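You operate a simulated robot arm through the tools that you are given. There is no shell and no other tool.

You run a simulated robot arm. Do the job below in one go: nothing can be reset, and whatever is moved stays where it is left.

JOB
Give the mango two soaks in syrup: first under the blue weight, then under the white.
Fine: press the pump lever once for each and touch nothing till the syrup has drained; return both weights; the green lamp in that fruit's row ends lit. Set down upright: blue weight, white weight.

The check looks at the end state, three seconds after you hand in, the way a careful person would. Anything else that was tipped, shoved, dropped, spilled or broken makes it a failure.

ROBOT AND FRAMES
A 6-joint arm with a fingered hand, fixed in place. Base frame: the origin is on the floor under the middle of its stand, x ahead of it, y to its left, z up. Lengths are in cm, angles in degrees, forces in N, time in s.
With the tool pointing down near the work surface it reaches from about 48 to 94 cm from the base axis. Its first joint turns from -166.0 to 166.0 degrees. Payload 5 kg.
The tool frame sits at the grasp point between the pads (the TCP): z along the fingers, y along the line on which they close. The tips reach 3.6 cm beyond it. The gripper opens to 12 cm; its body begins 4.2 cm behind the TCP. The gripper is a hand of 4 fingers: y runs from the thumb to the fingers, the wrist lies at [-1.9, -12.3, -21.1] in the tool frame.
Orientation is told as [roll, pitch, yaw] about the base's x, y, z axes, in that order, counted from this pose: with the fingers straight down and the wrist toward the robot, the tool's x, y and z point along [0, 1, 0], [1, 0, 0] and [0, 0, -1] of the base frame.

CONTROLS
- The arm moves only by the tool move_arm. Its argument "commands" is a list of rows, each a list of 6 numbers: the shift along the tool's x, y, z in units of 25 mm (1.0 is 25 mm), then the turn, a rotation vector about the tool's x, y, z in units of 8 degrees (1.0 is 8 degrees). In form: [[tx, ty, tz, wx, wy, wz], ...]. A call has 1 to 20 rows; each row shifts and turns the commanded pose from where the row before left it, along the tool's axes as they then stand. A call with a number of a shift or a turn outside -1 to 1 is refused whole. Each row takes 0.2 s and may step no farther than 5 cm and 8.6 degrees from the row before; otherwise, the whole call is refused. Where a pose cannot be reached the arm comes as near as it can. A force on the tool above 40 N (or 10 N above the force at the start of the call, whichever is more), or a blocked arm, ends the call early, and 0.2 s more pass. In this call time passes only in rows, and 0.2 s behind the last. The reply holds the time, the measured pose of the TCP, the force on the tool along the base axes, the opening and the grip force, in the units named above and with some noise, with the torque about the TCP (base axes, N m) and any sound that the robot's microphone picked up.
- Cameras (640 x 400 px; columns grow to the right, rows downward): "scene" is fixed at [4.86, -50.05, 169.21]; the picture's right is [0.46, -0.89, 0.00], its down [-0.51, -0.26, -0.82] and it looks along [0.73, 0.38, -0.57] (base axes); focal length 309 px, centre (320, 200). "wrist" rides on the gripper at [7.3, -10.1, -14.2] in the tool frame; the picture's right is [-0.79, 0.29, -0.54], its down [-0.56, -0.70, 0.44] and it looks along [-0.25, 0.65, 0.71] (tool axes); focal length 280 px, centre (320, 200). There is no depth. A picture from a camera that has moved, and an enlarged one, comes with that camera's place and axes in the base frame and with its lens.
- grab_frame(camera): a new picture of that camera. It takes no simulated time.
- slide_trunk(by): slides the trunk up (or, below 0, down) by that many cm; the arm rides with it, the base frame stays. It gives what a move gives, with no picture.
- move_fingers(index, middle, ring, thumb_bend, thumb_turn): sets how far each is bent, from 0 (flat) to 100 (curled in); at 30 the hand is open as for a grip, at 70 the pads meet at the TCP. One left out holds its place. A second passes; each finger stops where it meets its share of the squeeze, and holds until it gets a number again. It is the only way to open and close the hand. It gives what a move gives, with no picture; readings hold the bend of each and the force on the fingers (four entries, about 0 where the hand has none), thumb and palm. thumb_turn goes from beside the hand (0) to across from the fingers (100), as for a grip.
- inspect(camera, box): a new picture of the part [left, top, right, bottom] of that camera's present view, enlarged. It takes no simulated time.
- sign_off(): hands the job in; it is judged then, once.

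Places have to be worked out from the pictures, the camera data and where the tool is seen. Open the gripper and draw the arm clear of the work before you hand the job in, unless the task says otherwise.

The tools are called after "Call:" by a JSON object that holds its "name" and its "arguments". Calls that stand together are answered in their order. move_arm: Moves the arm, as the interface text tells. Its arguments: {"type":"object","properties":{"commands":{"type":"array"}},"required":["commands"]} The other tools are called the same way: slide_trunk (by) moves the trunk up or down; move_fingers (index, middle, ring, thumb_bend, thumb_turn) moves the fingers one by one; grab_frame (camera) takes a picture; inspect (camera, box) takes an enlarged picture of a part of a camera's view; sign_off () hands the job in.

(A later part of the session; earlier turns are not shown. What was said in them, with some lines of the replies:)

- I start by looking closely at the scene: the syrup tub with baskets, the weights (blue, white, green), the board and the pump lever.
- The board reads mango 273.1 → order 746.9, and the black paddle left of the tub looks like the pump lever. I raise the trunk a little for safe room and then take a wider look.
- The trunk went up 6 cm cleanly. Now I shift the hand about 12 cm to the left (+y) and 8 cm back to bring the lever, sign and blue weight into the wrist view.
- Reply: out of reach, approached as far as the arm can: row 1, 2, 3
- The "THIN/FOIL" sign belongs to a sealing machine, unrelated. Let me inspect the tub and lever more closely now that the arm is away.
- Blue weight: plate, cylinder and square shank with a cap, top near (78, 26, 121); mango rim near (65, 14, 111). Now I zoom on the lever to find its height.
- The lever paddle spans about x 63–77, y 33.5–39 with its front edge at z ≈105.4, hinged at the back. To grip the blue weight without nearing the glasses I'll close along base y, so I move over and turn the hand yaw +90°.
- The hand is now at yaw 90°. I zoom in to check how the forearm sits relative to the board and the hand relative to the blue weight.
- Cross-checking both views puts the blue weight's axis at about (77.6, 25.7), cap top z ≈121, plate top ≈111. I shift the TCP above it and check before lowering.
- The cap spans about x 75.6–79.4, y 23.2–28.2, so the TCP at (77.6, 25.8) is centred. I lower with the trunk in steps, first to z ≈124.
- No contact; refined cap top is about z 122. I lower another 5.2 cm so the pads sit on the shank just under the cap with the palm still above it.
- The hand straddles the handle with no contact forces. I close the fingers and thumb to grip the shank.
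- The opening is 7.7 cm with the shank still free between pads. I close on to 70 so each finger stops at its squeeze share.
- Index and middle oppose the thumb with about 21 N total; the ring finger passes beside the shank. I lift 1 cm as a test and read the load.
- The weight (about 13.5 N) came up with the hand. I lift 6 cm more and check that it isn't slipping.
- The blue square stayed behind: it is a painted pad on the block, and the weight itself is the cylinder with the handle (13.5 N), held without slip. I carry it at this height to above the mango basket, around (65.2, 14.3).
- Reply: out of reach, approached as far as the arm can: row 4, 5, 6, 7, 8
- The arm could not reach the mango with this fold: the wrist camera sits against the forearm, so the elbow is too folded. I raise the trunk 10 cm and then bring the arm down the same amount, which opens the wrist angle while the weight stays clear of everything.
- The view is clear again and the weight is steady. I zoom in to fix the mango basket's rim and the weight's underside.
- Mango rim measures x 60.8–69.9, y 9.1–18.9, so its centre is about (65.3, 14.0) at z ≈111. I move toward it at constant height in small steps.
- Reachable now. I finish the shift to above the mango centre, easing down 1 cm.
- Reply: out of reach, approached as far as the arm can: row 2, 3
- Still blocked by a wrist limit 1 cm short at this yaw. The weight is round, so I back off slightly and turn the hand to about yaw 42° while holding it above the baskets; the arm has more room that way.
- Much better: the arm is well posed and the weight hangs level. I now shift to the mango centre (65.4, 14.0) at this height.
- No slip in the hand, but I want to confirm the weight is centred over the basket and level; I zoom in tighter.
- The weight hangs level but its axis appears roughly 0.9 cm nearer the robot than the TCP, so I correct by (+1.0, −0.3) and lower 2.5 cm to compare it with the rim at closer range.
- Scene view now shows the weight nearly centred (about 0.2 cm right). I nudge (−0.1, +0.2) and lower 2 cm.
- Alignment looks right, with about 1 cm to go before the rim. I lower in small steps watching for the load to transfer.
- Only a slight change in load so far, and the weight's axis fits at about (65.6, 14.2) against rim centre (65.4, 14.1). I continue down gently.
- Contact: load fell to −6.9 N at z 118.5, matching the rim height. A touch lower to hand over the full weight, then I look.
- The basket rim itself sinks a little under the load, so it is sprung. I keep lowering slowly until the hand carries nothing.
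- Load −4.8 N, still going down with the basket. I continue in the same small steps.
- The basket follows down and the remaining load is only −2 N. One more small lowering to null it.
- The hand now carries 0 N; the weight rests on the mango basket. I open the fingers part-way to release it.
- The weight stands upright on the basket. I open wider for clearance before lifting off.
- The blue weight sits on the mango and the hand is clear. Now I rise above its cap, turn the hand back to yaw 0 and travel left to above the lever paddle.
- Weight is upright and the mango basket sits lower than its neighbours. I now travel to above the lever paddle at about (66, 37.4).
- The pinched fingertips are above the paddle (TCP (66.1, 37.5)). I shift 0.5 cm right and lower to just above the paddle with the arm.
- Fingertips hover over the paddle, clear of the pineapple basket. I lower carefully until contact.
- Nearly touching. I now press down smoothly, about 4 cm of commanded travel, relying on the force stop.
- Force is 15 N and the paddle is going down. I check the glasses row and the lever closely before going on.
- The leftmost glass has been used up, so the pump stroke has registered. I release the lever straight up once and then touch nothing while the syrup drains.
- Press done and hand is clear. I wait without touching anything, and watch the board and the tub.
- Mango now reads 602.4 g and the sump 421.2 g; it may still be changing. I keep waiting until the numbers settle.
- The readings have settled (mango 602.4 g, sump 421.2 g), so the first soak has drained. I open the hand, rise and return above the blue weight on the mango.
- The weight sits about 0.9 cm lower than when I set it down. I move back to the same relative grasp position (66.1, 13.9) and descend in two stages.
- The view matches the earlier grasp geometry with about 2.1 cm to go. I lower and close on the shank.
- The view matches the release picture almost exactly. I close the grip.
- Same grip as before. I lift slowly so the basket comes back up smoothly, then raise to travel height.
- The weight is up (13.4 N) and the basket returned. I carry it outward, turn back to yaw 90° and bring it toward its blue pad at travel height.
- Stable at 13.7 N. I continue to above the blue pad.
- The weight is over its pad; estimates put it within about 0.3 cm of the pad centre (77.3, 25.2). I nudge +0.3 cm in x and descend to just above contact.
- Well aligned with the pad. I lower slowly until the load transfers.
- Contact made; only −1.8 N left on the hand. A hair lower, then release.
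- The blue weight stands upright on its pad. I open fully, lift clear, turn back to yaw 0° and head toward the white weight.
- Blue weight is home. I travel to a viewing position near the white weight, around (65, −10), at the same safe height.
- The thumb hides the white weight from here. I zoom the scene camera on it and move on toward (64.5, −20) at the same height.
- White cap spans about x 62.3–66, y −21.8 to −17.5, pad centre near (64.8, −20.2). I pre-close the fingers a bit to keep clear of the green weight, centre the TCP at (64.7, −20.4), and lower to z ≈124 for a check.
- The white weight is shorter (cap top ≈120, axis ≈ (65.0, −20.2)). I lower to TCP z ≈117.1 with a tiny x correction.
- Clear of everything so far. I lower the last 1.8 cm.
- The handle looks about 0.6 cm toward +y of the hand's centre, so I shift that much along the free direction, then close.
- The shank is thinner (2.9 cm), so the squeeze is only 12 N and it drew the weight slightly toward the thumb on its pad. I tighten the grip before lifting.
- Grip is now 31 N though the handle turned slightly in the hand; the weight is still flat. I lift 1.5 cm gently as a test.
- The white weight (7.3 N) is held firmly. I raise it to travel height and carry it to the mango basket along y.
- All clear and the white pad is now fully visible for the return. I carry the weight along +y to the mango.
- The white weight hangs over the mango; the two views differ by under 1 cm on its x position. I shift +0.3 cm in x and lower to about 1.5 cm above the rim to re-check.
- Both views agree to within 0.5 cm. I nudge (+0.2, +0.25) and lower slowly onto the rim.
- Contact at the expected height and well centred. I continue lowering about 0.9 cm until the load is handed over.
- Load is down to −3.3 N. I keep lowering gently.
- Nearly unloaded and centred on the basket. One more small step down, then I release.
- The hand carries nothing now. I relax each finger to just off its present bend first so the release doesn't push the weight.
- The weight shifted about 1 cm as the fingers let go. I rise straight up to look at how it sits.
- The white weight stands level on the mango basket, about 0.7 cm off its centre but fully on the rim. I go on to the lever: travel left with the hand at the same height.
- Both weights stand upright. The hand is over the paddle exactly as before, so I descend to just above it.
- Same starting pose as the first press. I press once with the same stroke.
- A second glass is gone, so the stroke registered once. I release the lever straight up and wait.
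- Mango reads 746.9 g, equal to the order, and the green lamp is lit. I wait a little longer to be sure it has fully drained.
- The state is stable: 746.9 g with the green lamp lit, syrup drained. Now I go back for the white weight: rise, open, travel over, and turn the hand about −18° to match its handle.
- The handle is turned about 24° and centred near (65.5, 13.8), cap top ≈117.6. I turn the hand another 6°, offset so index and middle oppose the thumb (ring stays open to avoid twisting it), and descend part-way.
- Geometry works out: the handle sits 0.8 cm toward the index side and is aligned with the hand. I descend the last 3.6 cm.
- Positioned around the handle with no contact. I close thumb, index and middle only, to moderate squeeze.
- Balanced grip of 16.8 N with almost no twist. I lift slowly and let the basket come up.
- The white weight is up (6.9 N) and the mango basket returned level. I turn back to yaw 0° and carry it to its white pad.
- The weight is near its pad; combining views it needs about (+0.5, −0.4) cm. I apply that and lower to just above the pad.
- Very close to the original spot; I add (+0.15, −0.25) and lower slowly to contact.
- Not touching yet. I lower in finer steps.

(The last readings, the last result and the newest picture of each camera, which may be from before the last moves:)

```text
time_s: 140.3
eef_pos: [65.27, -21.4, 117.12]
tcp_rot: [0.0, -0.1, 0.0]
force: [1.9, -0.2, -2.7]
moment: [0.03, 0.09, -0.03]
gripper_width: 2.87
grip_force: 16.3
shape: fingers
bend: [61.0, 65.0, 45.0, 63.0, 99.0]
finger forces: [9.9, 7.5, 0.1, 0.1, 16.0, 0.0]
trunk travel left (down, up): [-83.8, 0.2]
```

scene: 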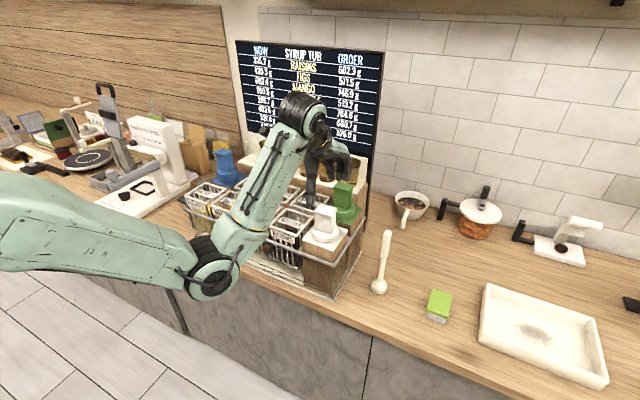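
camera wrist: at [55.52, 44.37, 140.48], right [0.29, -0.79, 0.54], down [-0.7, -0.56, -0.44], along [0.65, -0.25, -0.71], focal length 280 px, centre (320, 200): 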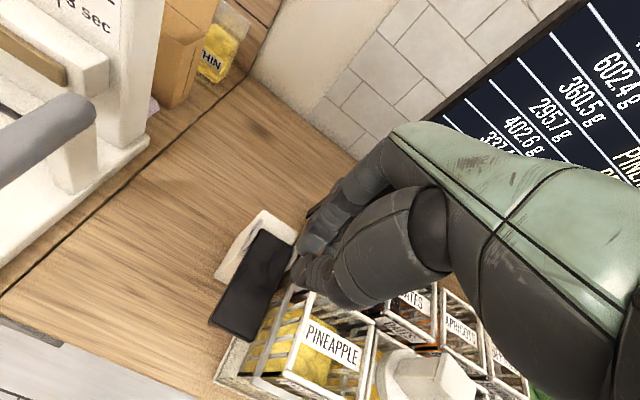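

Contact: load fell to −2.7 N. One tiny step more, then I relax the grip gradually.

Call:
{"name": "move_arm", "arguments": {"commands": [[0, 0, 0.035, 0, 0, 0], [0, 0, 0, 0, 0, 0]]}}

Call:
{"name": "move_fingers", "arguments": {"index": 60, "middle": 63, "ring": 42, "thumb_bend": 62}}

Call:
{"name": "inspect", "arguments": {"camera": "scene", "box": [280, 150, 380, 270]}}

```text
time_s: 140.9
eef_pos: [65.34, -21.54, 117.17]
tcp_rot: [0.1, -0.2, 0.1]
force: [2.3, -0.7, 3.4]
moment: [0.01, 0.09, -0.01]
gripper_width: 2.86
grip_force: 17.0
shape: fingers
bend: [61.0, 65.0, 45.0, 63.0, 99.0]
finger forces: [10.6, 8.2, 0.0, 0.1, 15.7, 0.0]
trunk travel left (down, up): [-83.8, 0.2]
```

```text
time_s: 141.9
eef_pos: [65.16, -21.42, 117.23]
tcp_rot: [0.1, -0.2, 0.0]
force: [-2.5, 1.2, 0.5]
moment: [0.05, 0.08, -0.02]
gripper_width: 3.43
grip_force: 1.9
shape: fingers
bend: [60.0, 63.0, 42.0, 60.0, 99.0]
finger forces: [0.0, 0.5, 0.1, 0.0, 3.0, 0.1]
trunk travel left (down, up): [-83.8, 0.2]
```

```text
3.33 times, centred on (330, 210) of scene
camera zoom: at [4.86, -50.05, 169.21], right [0.46, -0.89, 0.0], down [-0.51, -0.26, -0.82], along [0.73, 0.38, -0.57], focal length 1028 px, centre (287, 167)
```

zoom: 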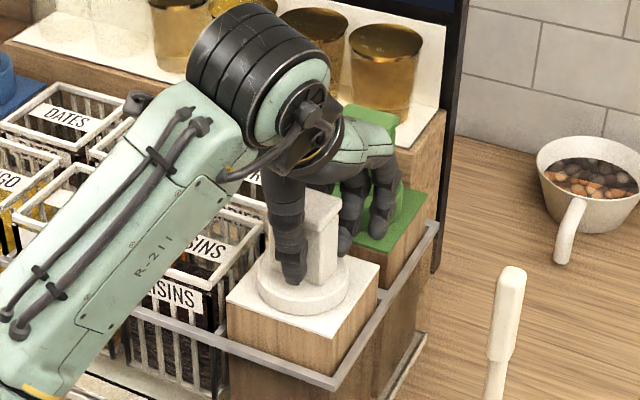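

The weight sits on its pad. I open the fingers the rest of the way.

Call:
{"name": "move_fingers", "arguments": {"index": 52, "middle": 52, "ring": 42, "thumb_bend": 52}}

Call:
{"name": "move_fingers", "arguments": {"index": 40, "middle": 40, "ring": 40, "thumb_bend": 38}}

Call:
{"name": "inspect", "arguments": {"camera": "wrist", "box": [100, 130, 480, 400]}}

Call:
{"name": "inspect", "arguments": {"camera": "scene", "box": [280, 150, 380, 270]}}

```text
time_s: 142.9
eef_pos: [65.27, -21.29, 117.01]
tcp_rot: [0.2, -0.1, 0.0]
force: [0.0, 0.7, 0.1]
moment: [-0.03, -0.02, -0.02]
gripper_width: 5.77
grip_force: 0.1
shape: fingers
bend: [52.0, 52.0, 42.0, 52.0, 98.0]
finger forces: [0.0, 0.0, 0.0, 0.1, 0.0, 0.0]
trunk travel left (down, up): [-83.8, 0.2]
```

```text
time_s: 143.9
eef_pos: [65.2, -21.45, 117.01]
tcp_rot: [0.1, -0.1, 0.0]
force: [0.1, -0.3, -0.6]
moment: [0.0, 0.01, 0.05]
gripper_width: 9.69
grip_force: 0.0
shape: fingers
bend: [40.0, 40.0, 40.0, 38.0, 97.0]
finger forces: [0.0, 0.0, 0.0, 0.0, 0.0, 0.1]
trunk travel left (down, up): [-83.8, 0.2]
```

```text
1.48 times, centred on (290, 265) of wrist
camera zoom: at [55.04, -14.16, 131.38], right [0.29, -0.79, 0.54], down [-0.7, -0.56, -0.44], along [0.65, -0.25, -0.71], focal length 415 px, centre (364, 104)
```

zoom: 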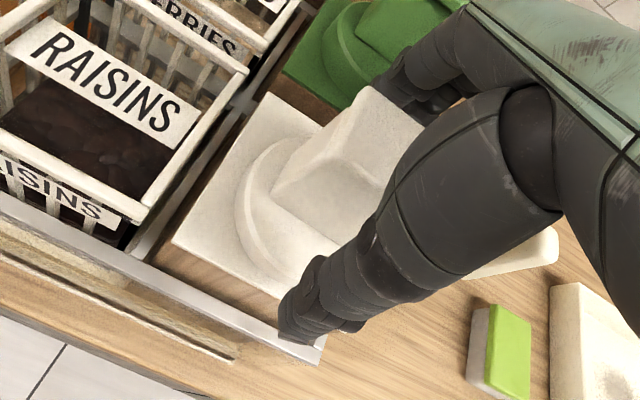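

```text
3.33 times, centred on (330, 210) of scene
camera zoom: at [4.86, -50.05, 169.21], right [0.46, -0.89, 0.0], down [-0.51, -0.26, -0.82], along [0.73, 0.38, -0.57], focal length 1028 px, centre (287, 167)
```

zoom: 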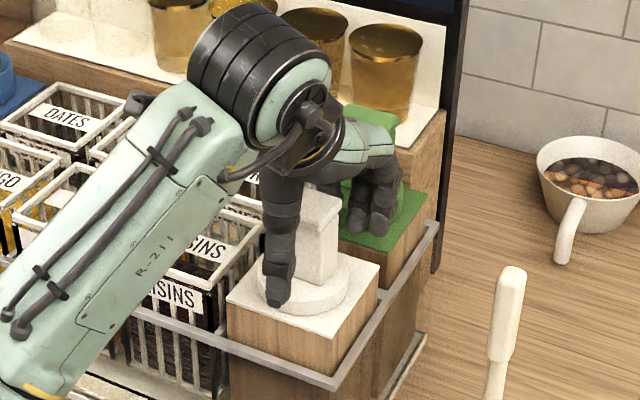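

White weight is upright on its pad and the hand is free. I lift straight up to a safe height.

Call:
{"name": "move_arm", "arguments": {"commands": [[0, 0, -0.25, 0, 0, 0], [0, 0, -0.4, 0, 0, 0], [0, 0, -0.6, 0, 0, 0], [0, 0, -0.8, 0, 0, 0], [0, 0, -0.8, 0, 0, 0], [0, 0, -0.8, 0, 0, 0], [0, 0, -0.8, 0, 0, 0], [0, 0, -0.4, 0, 0, 0], [0, 0, 0, 0, 0, 0]]}}

Call:
{"name": "grab_frame", "arguments": {"camera": "scene"}}

Call:
{"name": "inspect", "arguments": {"camera": "wrist", "box": [100, 130, 480, 400]}}

Call:
{"name": "inspect", "arguments": {"camera": "scene", "box": [280, 150, 380, 270]}}

```text
time_s: 145.9
eef_pos: [65.22, -21.38, 129.17]
tcp_rot: [0.1, -0.1, -0.1]
force: [0.2, -0.2, -0.8]
moment: [-0.01, -0.01, 0.01]
gripper_width: 9.69
grip_force: 0.1
shape: fingers
bend: [40.0, 40.0, 40.0, 38.0, 97.0]
finger forces: [0.0, 0.0, 0.1, 0.0, 0.0, 0.1]
trunk travel left (down, up): [-83.8, 0.2]
```

```text
taken
```

scene: 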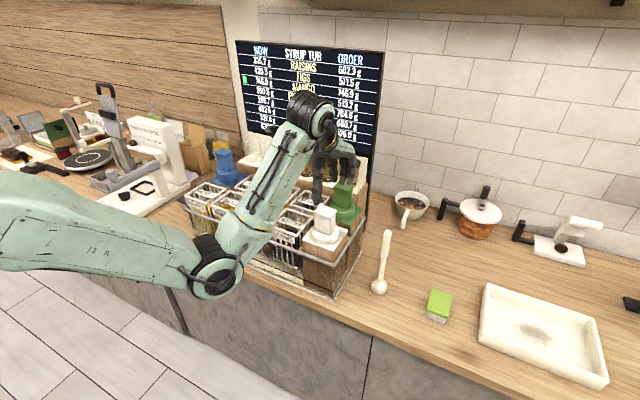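

```text
1.48 times, centred on (290, 265) of wrist
camera zoom: at [55.01, -14.11, 143.57], right [0.29, -0.79, 0.54], down [-0.7, -0.56, -0.44], along [0.65, -0.25, -0.71], focal length 415 px, centre (364, 104)
```

zoom: 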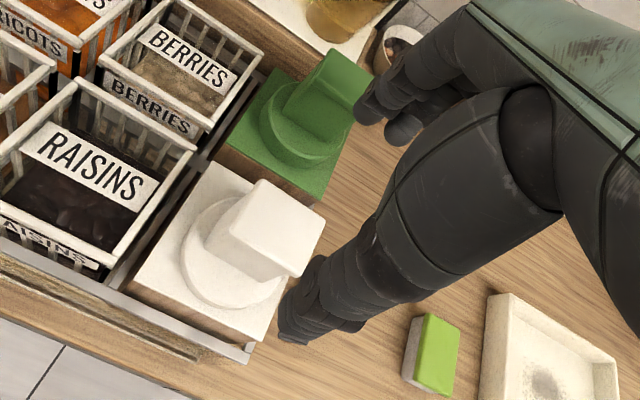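

```text
3.33 times, centred on (330, 210) of scene
camera zoom: at [4.86, -50.05, 169.21], right [0.46, -0.89, 0.0], down [-0.51, -0.26, -0.82], along [0.73, 0.38, -0.57], focal length 1028 px, centre (287, 167)
```

zoom: 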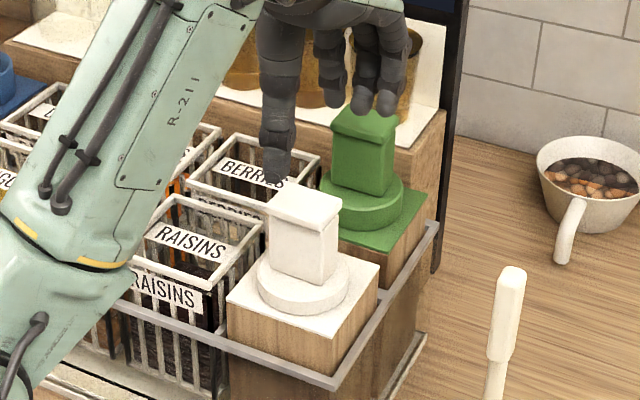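

Both weights are home and the lamp is lit. I open the hand fully and draw the arm back, away from the weights toward the robot.

Call:
{"name": "move_fingers", "arguments": {"index": 30, "middle": 30, "ring": 30, "thumb_bend": 30}}

Call:
{"name": "move_arm", "arguments": {"commands": [[0.7, 0, -0.2, 0, 0, 0], [0.8, 0, -0.2, 0, 0, 0], [0.8, 0, 0, 0, 0, 0], [0.8, 0, 0, 0, 0, 0], [0.8, 0, 0, 0, 0, 0], [0.8, 0, 0, 0, 0, 0], [0.5, -0.5, 0, 0, 0, 0], [0, -0.5, 0, 0, 0, 0], [0, -0.5, 0, 0, 0, 0], [0, 0, 0, 0, 0, 0]]}}

Call:
{"name": "grab_frame", "arguments": {"camera": "scene"}}

Call:
{"name": "grab_frame", "arguments": {"camera": "wrist"}}

```text
time_s: 146.9
eef_pos: [65.31, -21.52, 129.26]
tcp_rot: [0.1, -0.1, 0.0]
force: [-0.1, 0.1, 0.7]
moment: [0.01, -0.01, -0.03]
gripper_width: 12.34
grip_force: 0.2
shape: fingers
bend: [30.0, 30.0, 30.0, 30.0, 96.0]
finger forces: [0.0, 0.0, 0.0, 0.0, 0.0, 0.0]
trunk travel left (down, up): [-83.8, 0.2]
```

```text
time_s: 149.1
eef_pos: [61.91, -8.5, 129.51]
tcp_rot: [0.0, -0.3, 0.1]
force: [0.2, 0.1, 0.2]
moment: [0.01, -0.01, -0.01]
gripper_width: 12.35
grip_force: 0.0
shape: fingers
bend: [30.0, 30.0, 30.0, 30.0, 96.0]
finger forces: [0.0, 0.1, 0.1, 0.0, 0.1, 0.0]
out of reach, approached as far as the arm can: row 9
trunk travel left (down, up): [-83.8, 0.2]
```

```text
taken
```

scene: 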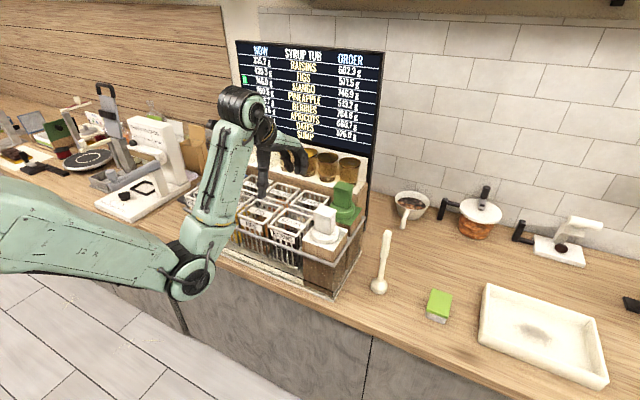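

```text
taken
camera wrist: at [51.63, -1.25, 143.76], right [0.29, -0.79, 0.54], down [-0.7, -0.56, -0.45], along [0.66, -0.25, -0.71], focal length 280 px, centre (320, 200)
```

wrist: 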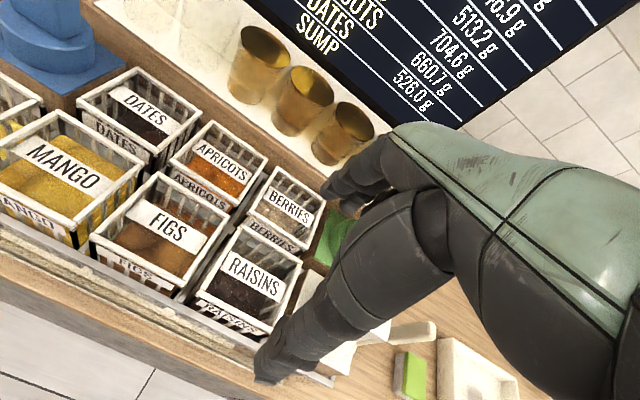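

The hand is open and 15 cm above the baskets. To be fully clear of the tub I swing it past its right front corner, staying high and in front of the white weight.

Call:
{"name": "move_arm", "arguments": {"commands": [[0, 0.3, 0, 0, 0, 0], [-0.8, -0.2, 0, 0, 0, 0], [-0.8, -0.2, 0, 0, 0, 0], [-0.8, -0.2, 0, 0, 0, 0], [-0.8, -0.2, 0, 0, 0, 0], [-0.8, -0.2, 0, 0, 0, 0], [-0.8, -0.2, 0, 0, 0, 0], [-0.8, -0.2, 0, 0, 0, 0], [-0.8, -0.2, 0, 0, 0, 0], [-0.8, -0.2, 0, 0, 0, 0], [-0.8, -0.2, 0, 0, 0, 0], [-0.8, -0.2, 0, 0, 0, 0], [-0.8, -0.2, 0, 0, 0, 0], [-0.8, -0.2, 0, 0, 0, 0], [-0.8, -0.2, 0, 0, 0, 0], [-0.8, -0.2, 0, 0, 0, 0], [0, 0, 0, 0, 0, 0]]}}

Call:
{"name": "grab_frame", "arguments": {"camera": "scene"}}

Call:
{"name": "inspect", "arguments": {"camera": "scene", "box": [170, 30, 400, 300]}}

Call:
{"name": "inspect", "arguments": {"camera": "scene", "box": [180, 140, 360, 290]}}

```text
time_s: 152.7
eef_pos: [55.1, -38.6, 129.34]
tcp_rot: [0.2, -0.1, 0.1]
force: [-0.1, 1.0, -0.3]
moment: [-0.02, -0.02, -0.02]
gripper_width: 12.33
grip_force: 0.1
shape: fingers
bend: [30.0, 30.0, 30.0, 30.0, 96.0]
finger forces: [0.0, 0.0, 0.0, 0.0, 0.0, 0.0]
trunk travel left (down, up): [-83.8, 0.2]
```

```text
taken
```

scene: 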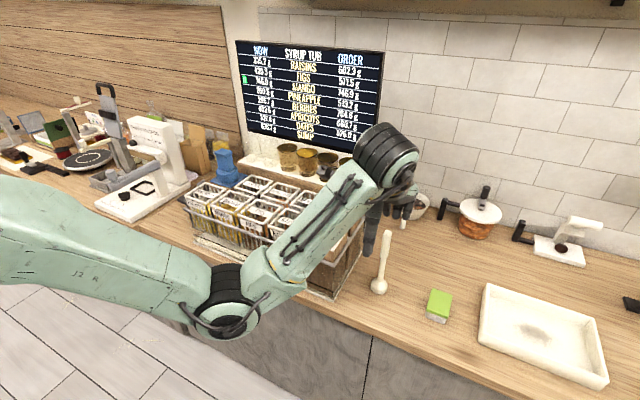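

```text
1.48 times, centred on (285, 165) of scene
camera zoom: at [4.86, -50.05, 169.21], right [0.46, -0.89, 0.0], down [-0.51, -0.26, -0.82], along [0.73, 0.38, -0.57], focal length 457 px, centre (372, 252)
```

zoom: 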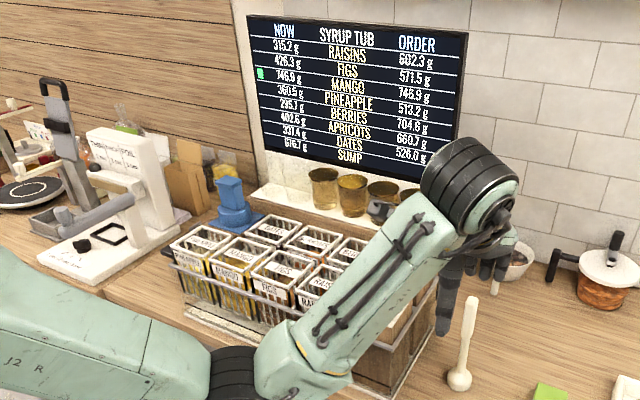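

```text
2.67 times, centred on (270, 215) of scene
camera zoom: at [4.86, -50.05, 169.21], right [0.46, -0.89, 0.0], down [-0.51, -0.26, -0.82], along [0.73, 0.38, -0.57], focal length 823 px, centre (453, 160)
```

zoom: 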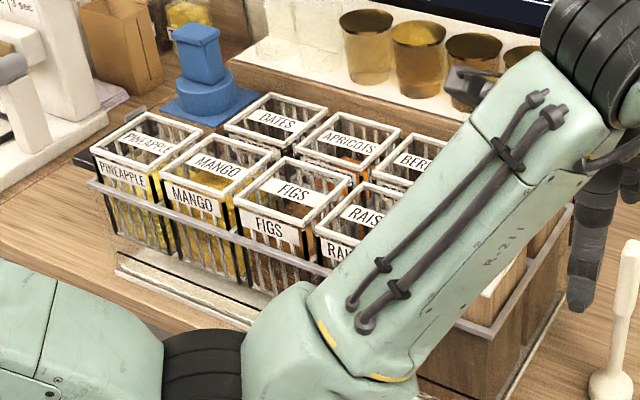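

The blue weight, basket, lever and lamp all look right; the forearm hides the white weight here, so I check it with the wrist camera.

Call:
{"name": "grab_frame", "arguments": {"camera": "wrist"}}

Call:
{"name": "inspect", "arguments": {"camera": "wrist", "box": [20, 30, 320, 220]}}

Call:
{"name": "inspect", "arguments": {"camera": "scene", "box": [230, 30, 390, 150]}}

```text
taken
camera wrist: at [44.86, -31.27, 143.68], right [0.29, -0.79, 0.54], down [-0.7, -0.56, -0.44], along [0.65, -0.25, -0.71], focal length 280 px, centre (320, 200)
```

wrist: 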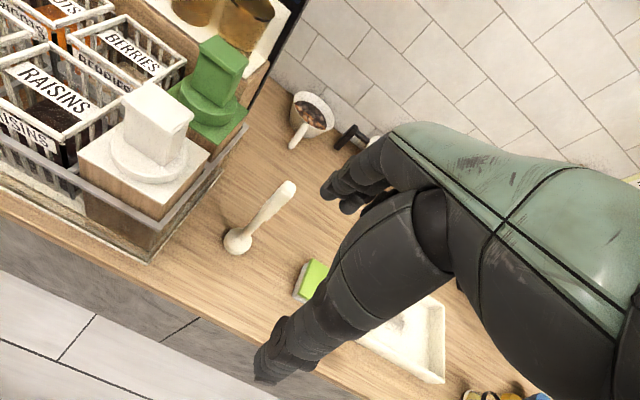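

```text
2.11 times, centred on (170, 125) of wrist
camera zoom: at [44.86, -31.27, 143.68], right [0.29, -0.79, 0.54], down [-0.7, -0.56, -0.44], along [0.65, -0.25, -0.71], focal length 590 px, centre (636, 358)
```

zoom: 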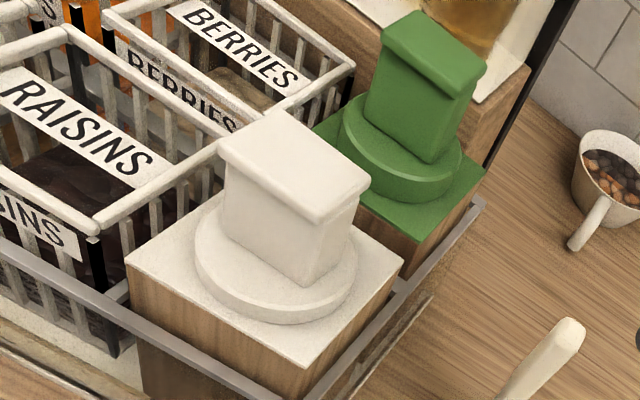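

```text
3.33 times, centred on (310, 90) of scene
camera zoom: at [4.86, -50.05, 169.21], right [0.46, -0.89, 0.0], down [-0.51, -0.26, -0.82], along [0.73, 0.38, -0.57], focal length 1028 px, centre (353, 567)
```

zoom: 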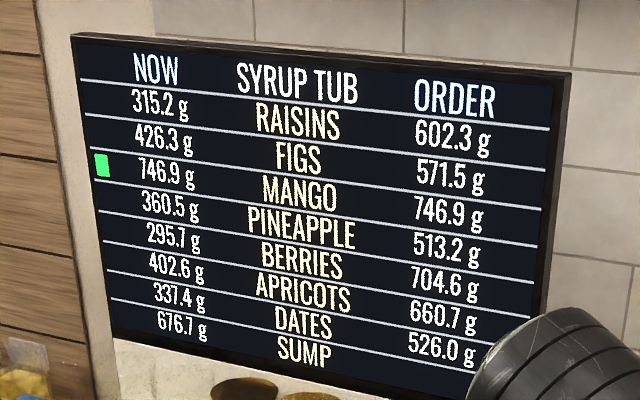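

The white weight stands upright and centred on its pad, and the blue one is on its own pad. Mango reads 746.9 g with the green lamp lit, nothing else has moved, and the open hand is clear, so I hand in.

Call:
{"name": "sign_off", "arguments": {}}

```text
The job is handed in.
```

The mango had both soaks, first under the blue weight and then under the white. It ended at 746.9 g, exactly the order, with the green lamp in its row lit.

- **Pump:** I pressed the lever once for each soak, and each press used up one glass of syrup. I touched nothing until the readings had settled. The mango read 602.4 g after the first soak.
- **Weights:** Both are back upright on their own pads, the white one confirmed by the wrist camera just before hand-in.
- **White weight:** It slid and turned slightly on its pad when I first gripped it. It also ended up about 0.7 cm off the basket's centre during its soak. Neither affected the reading.
- **Everything else:** I saw nothing else tipped, moved or spilled in the last pictures. The hand is open and to the right of the tub.
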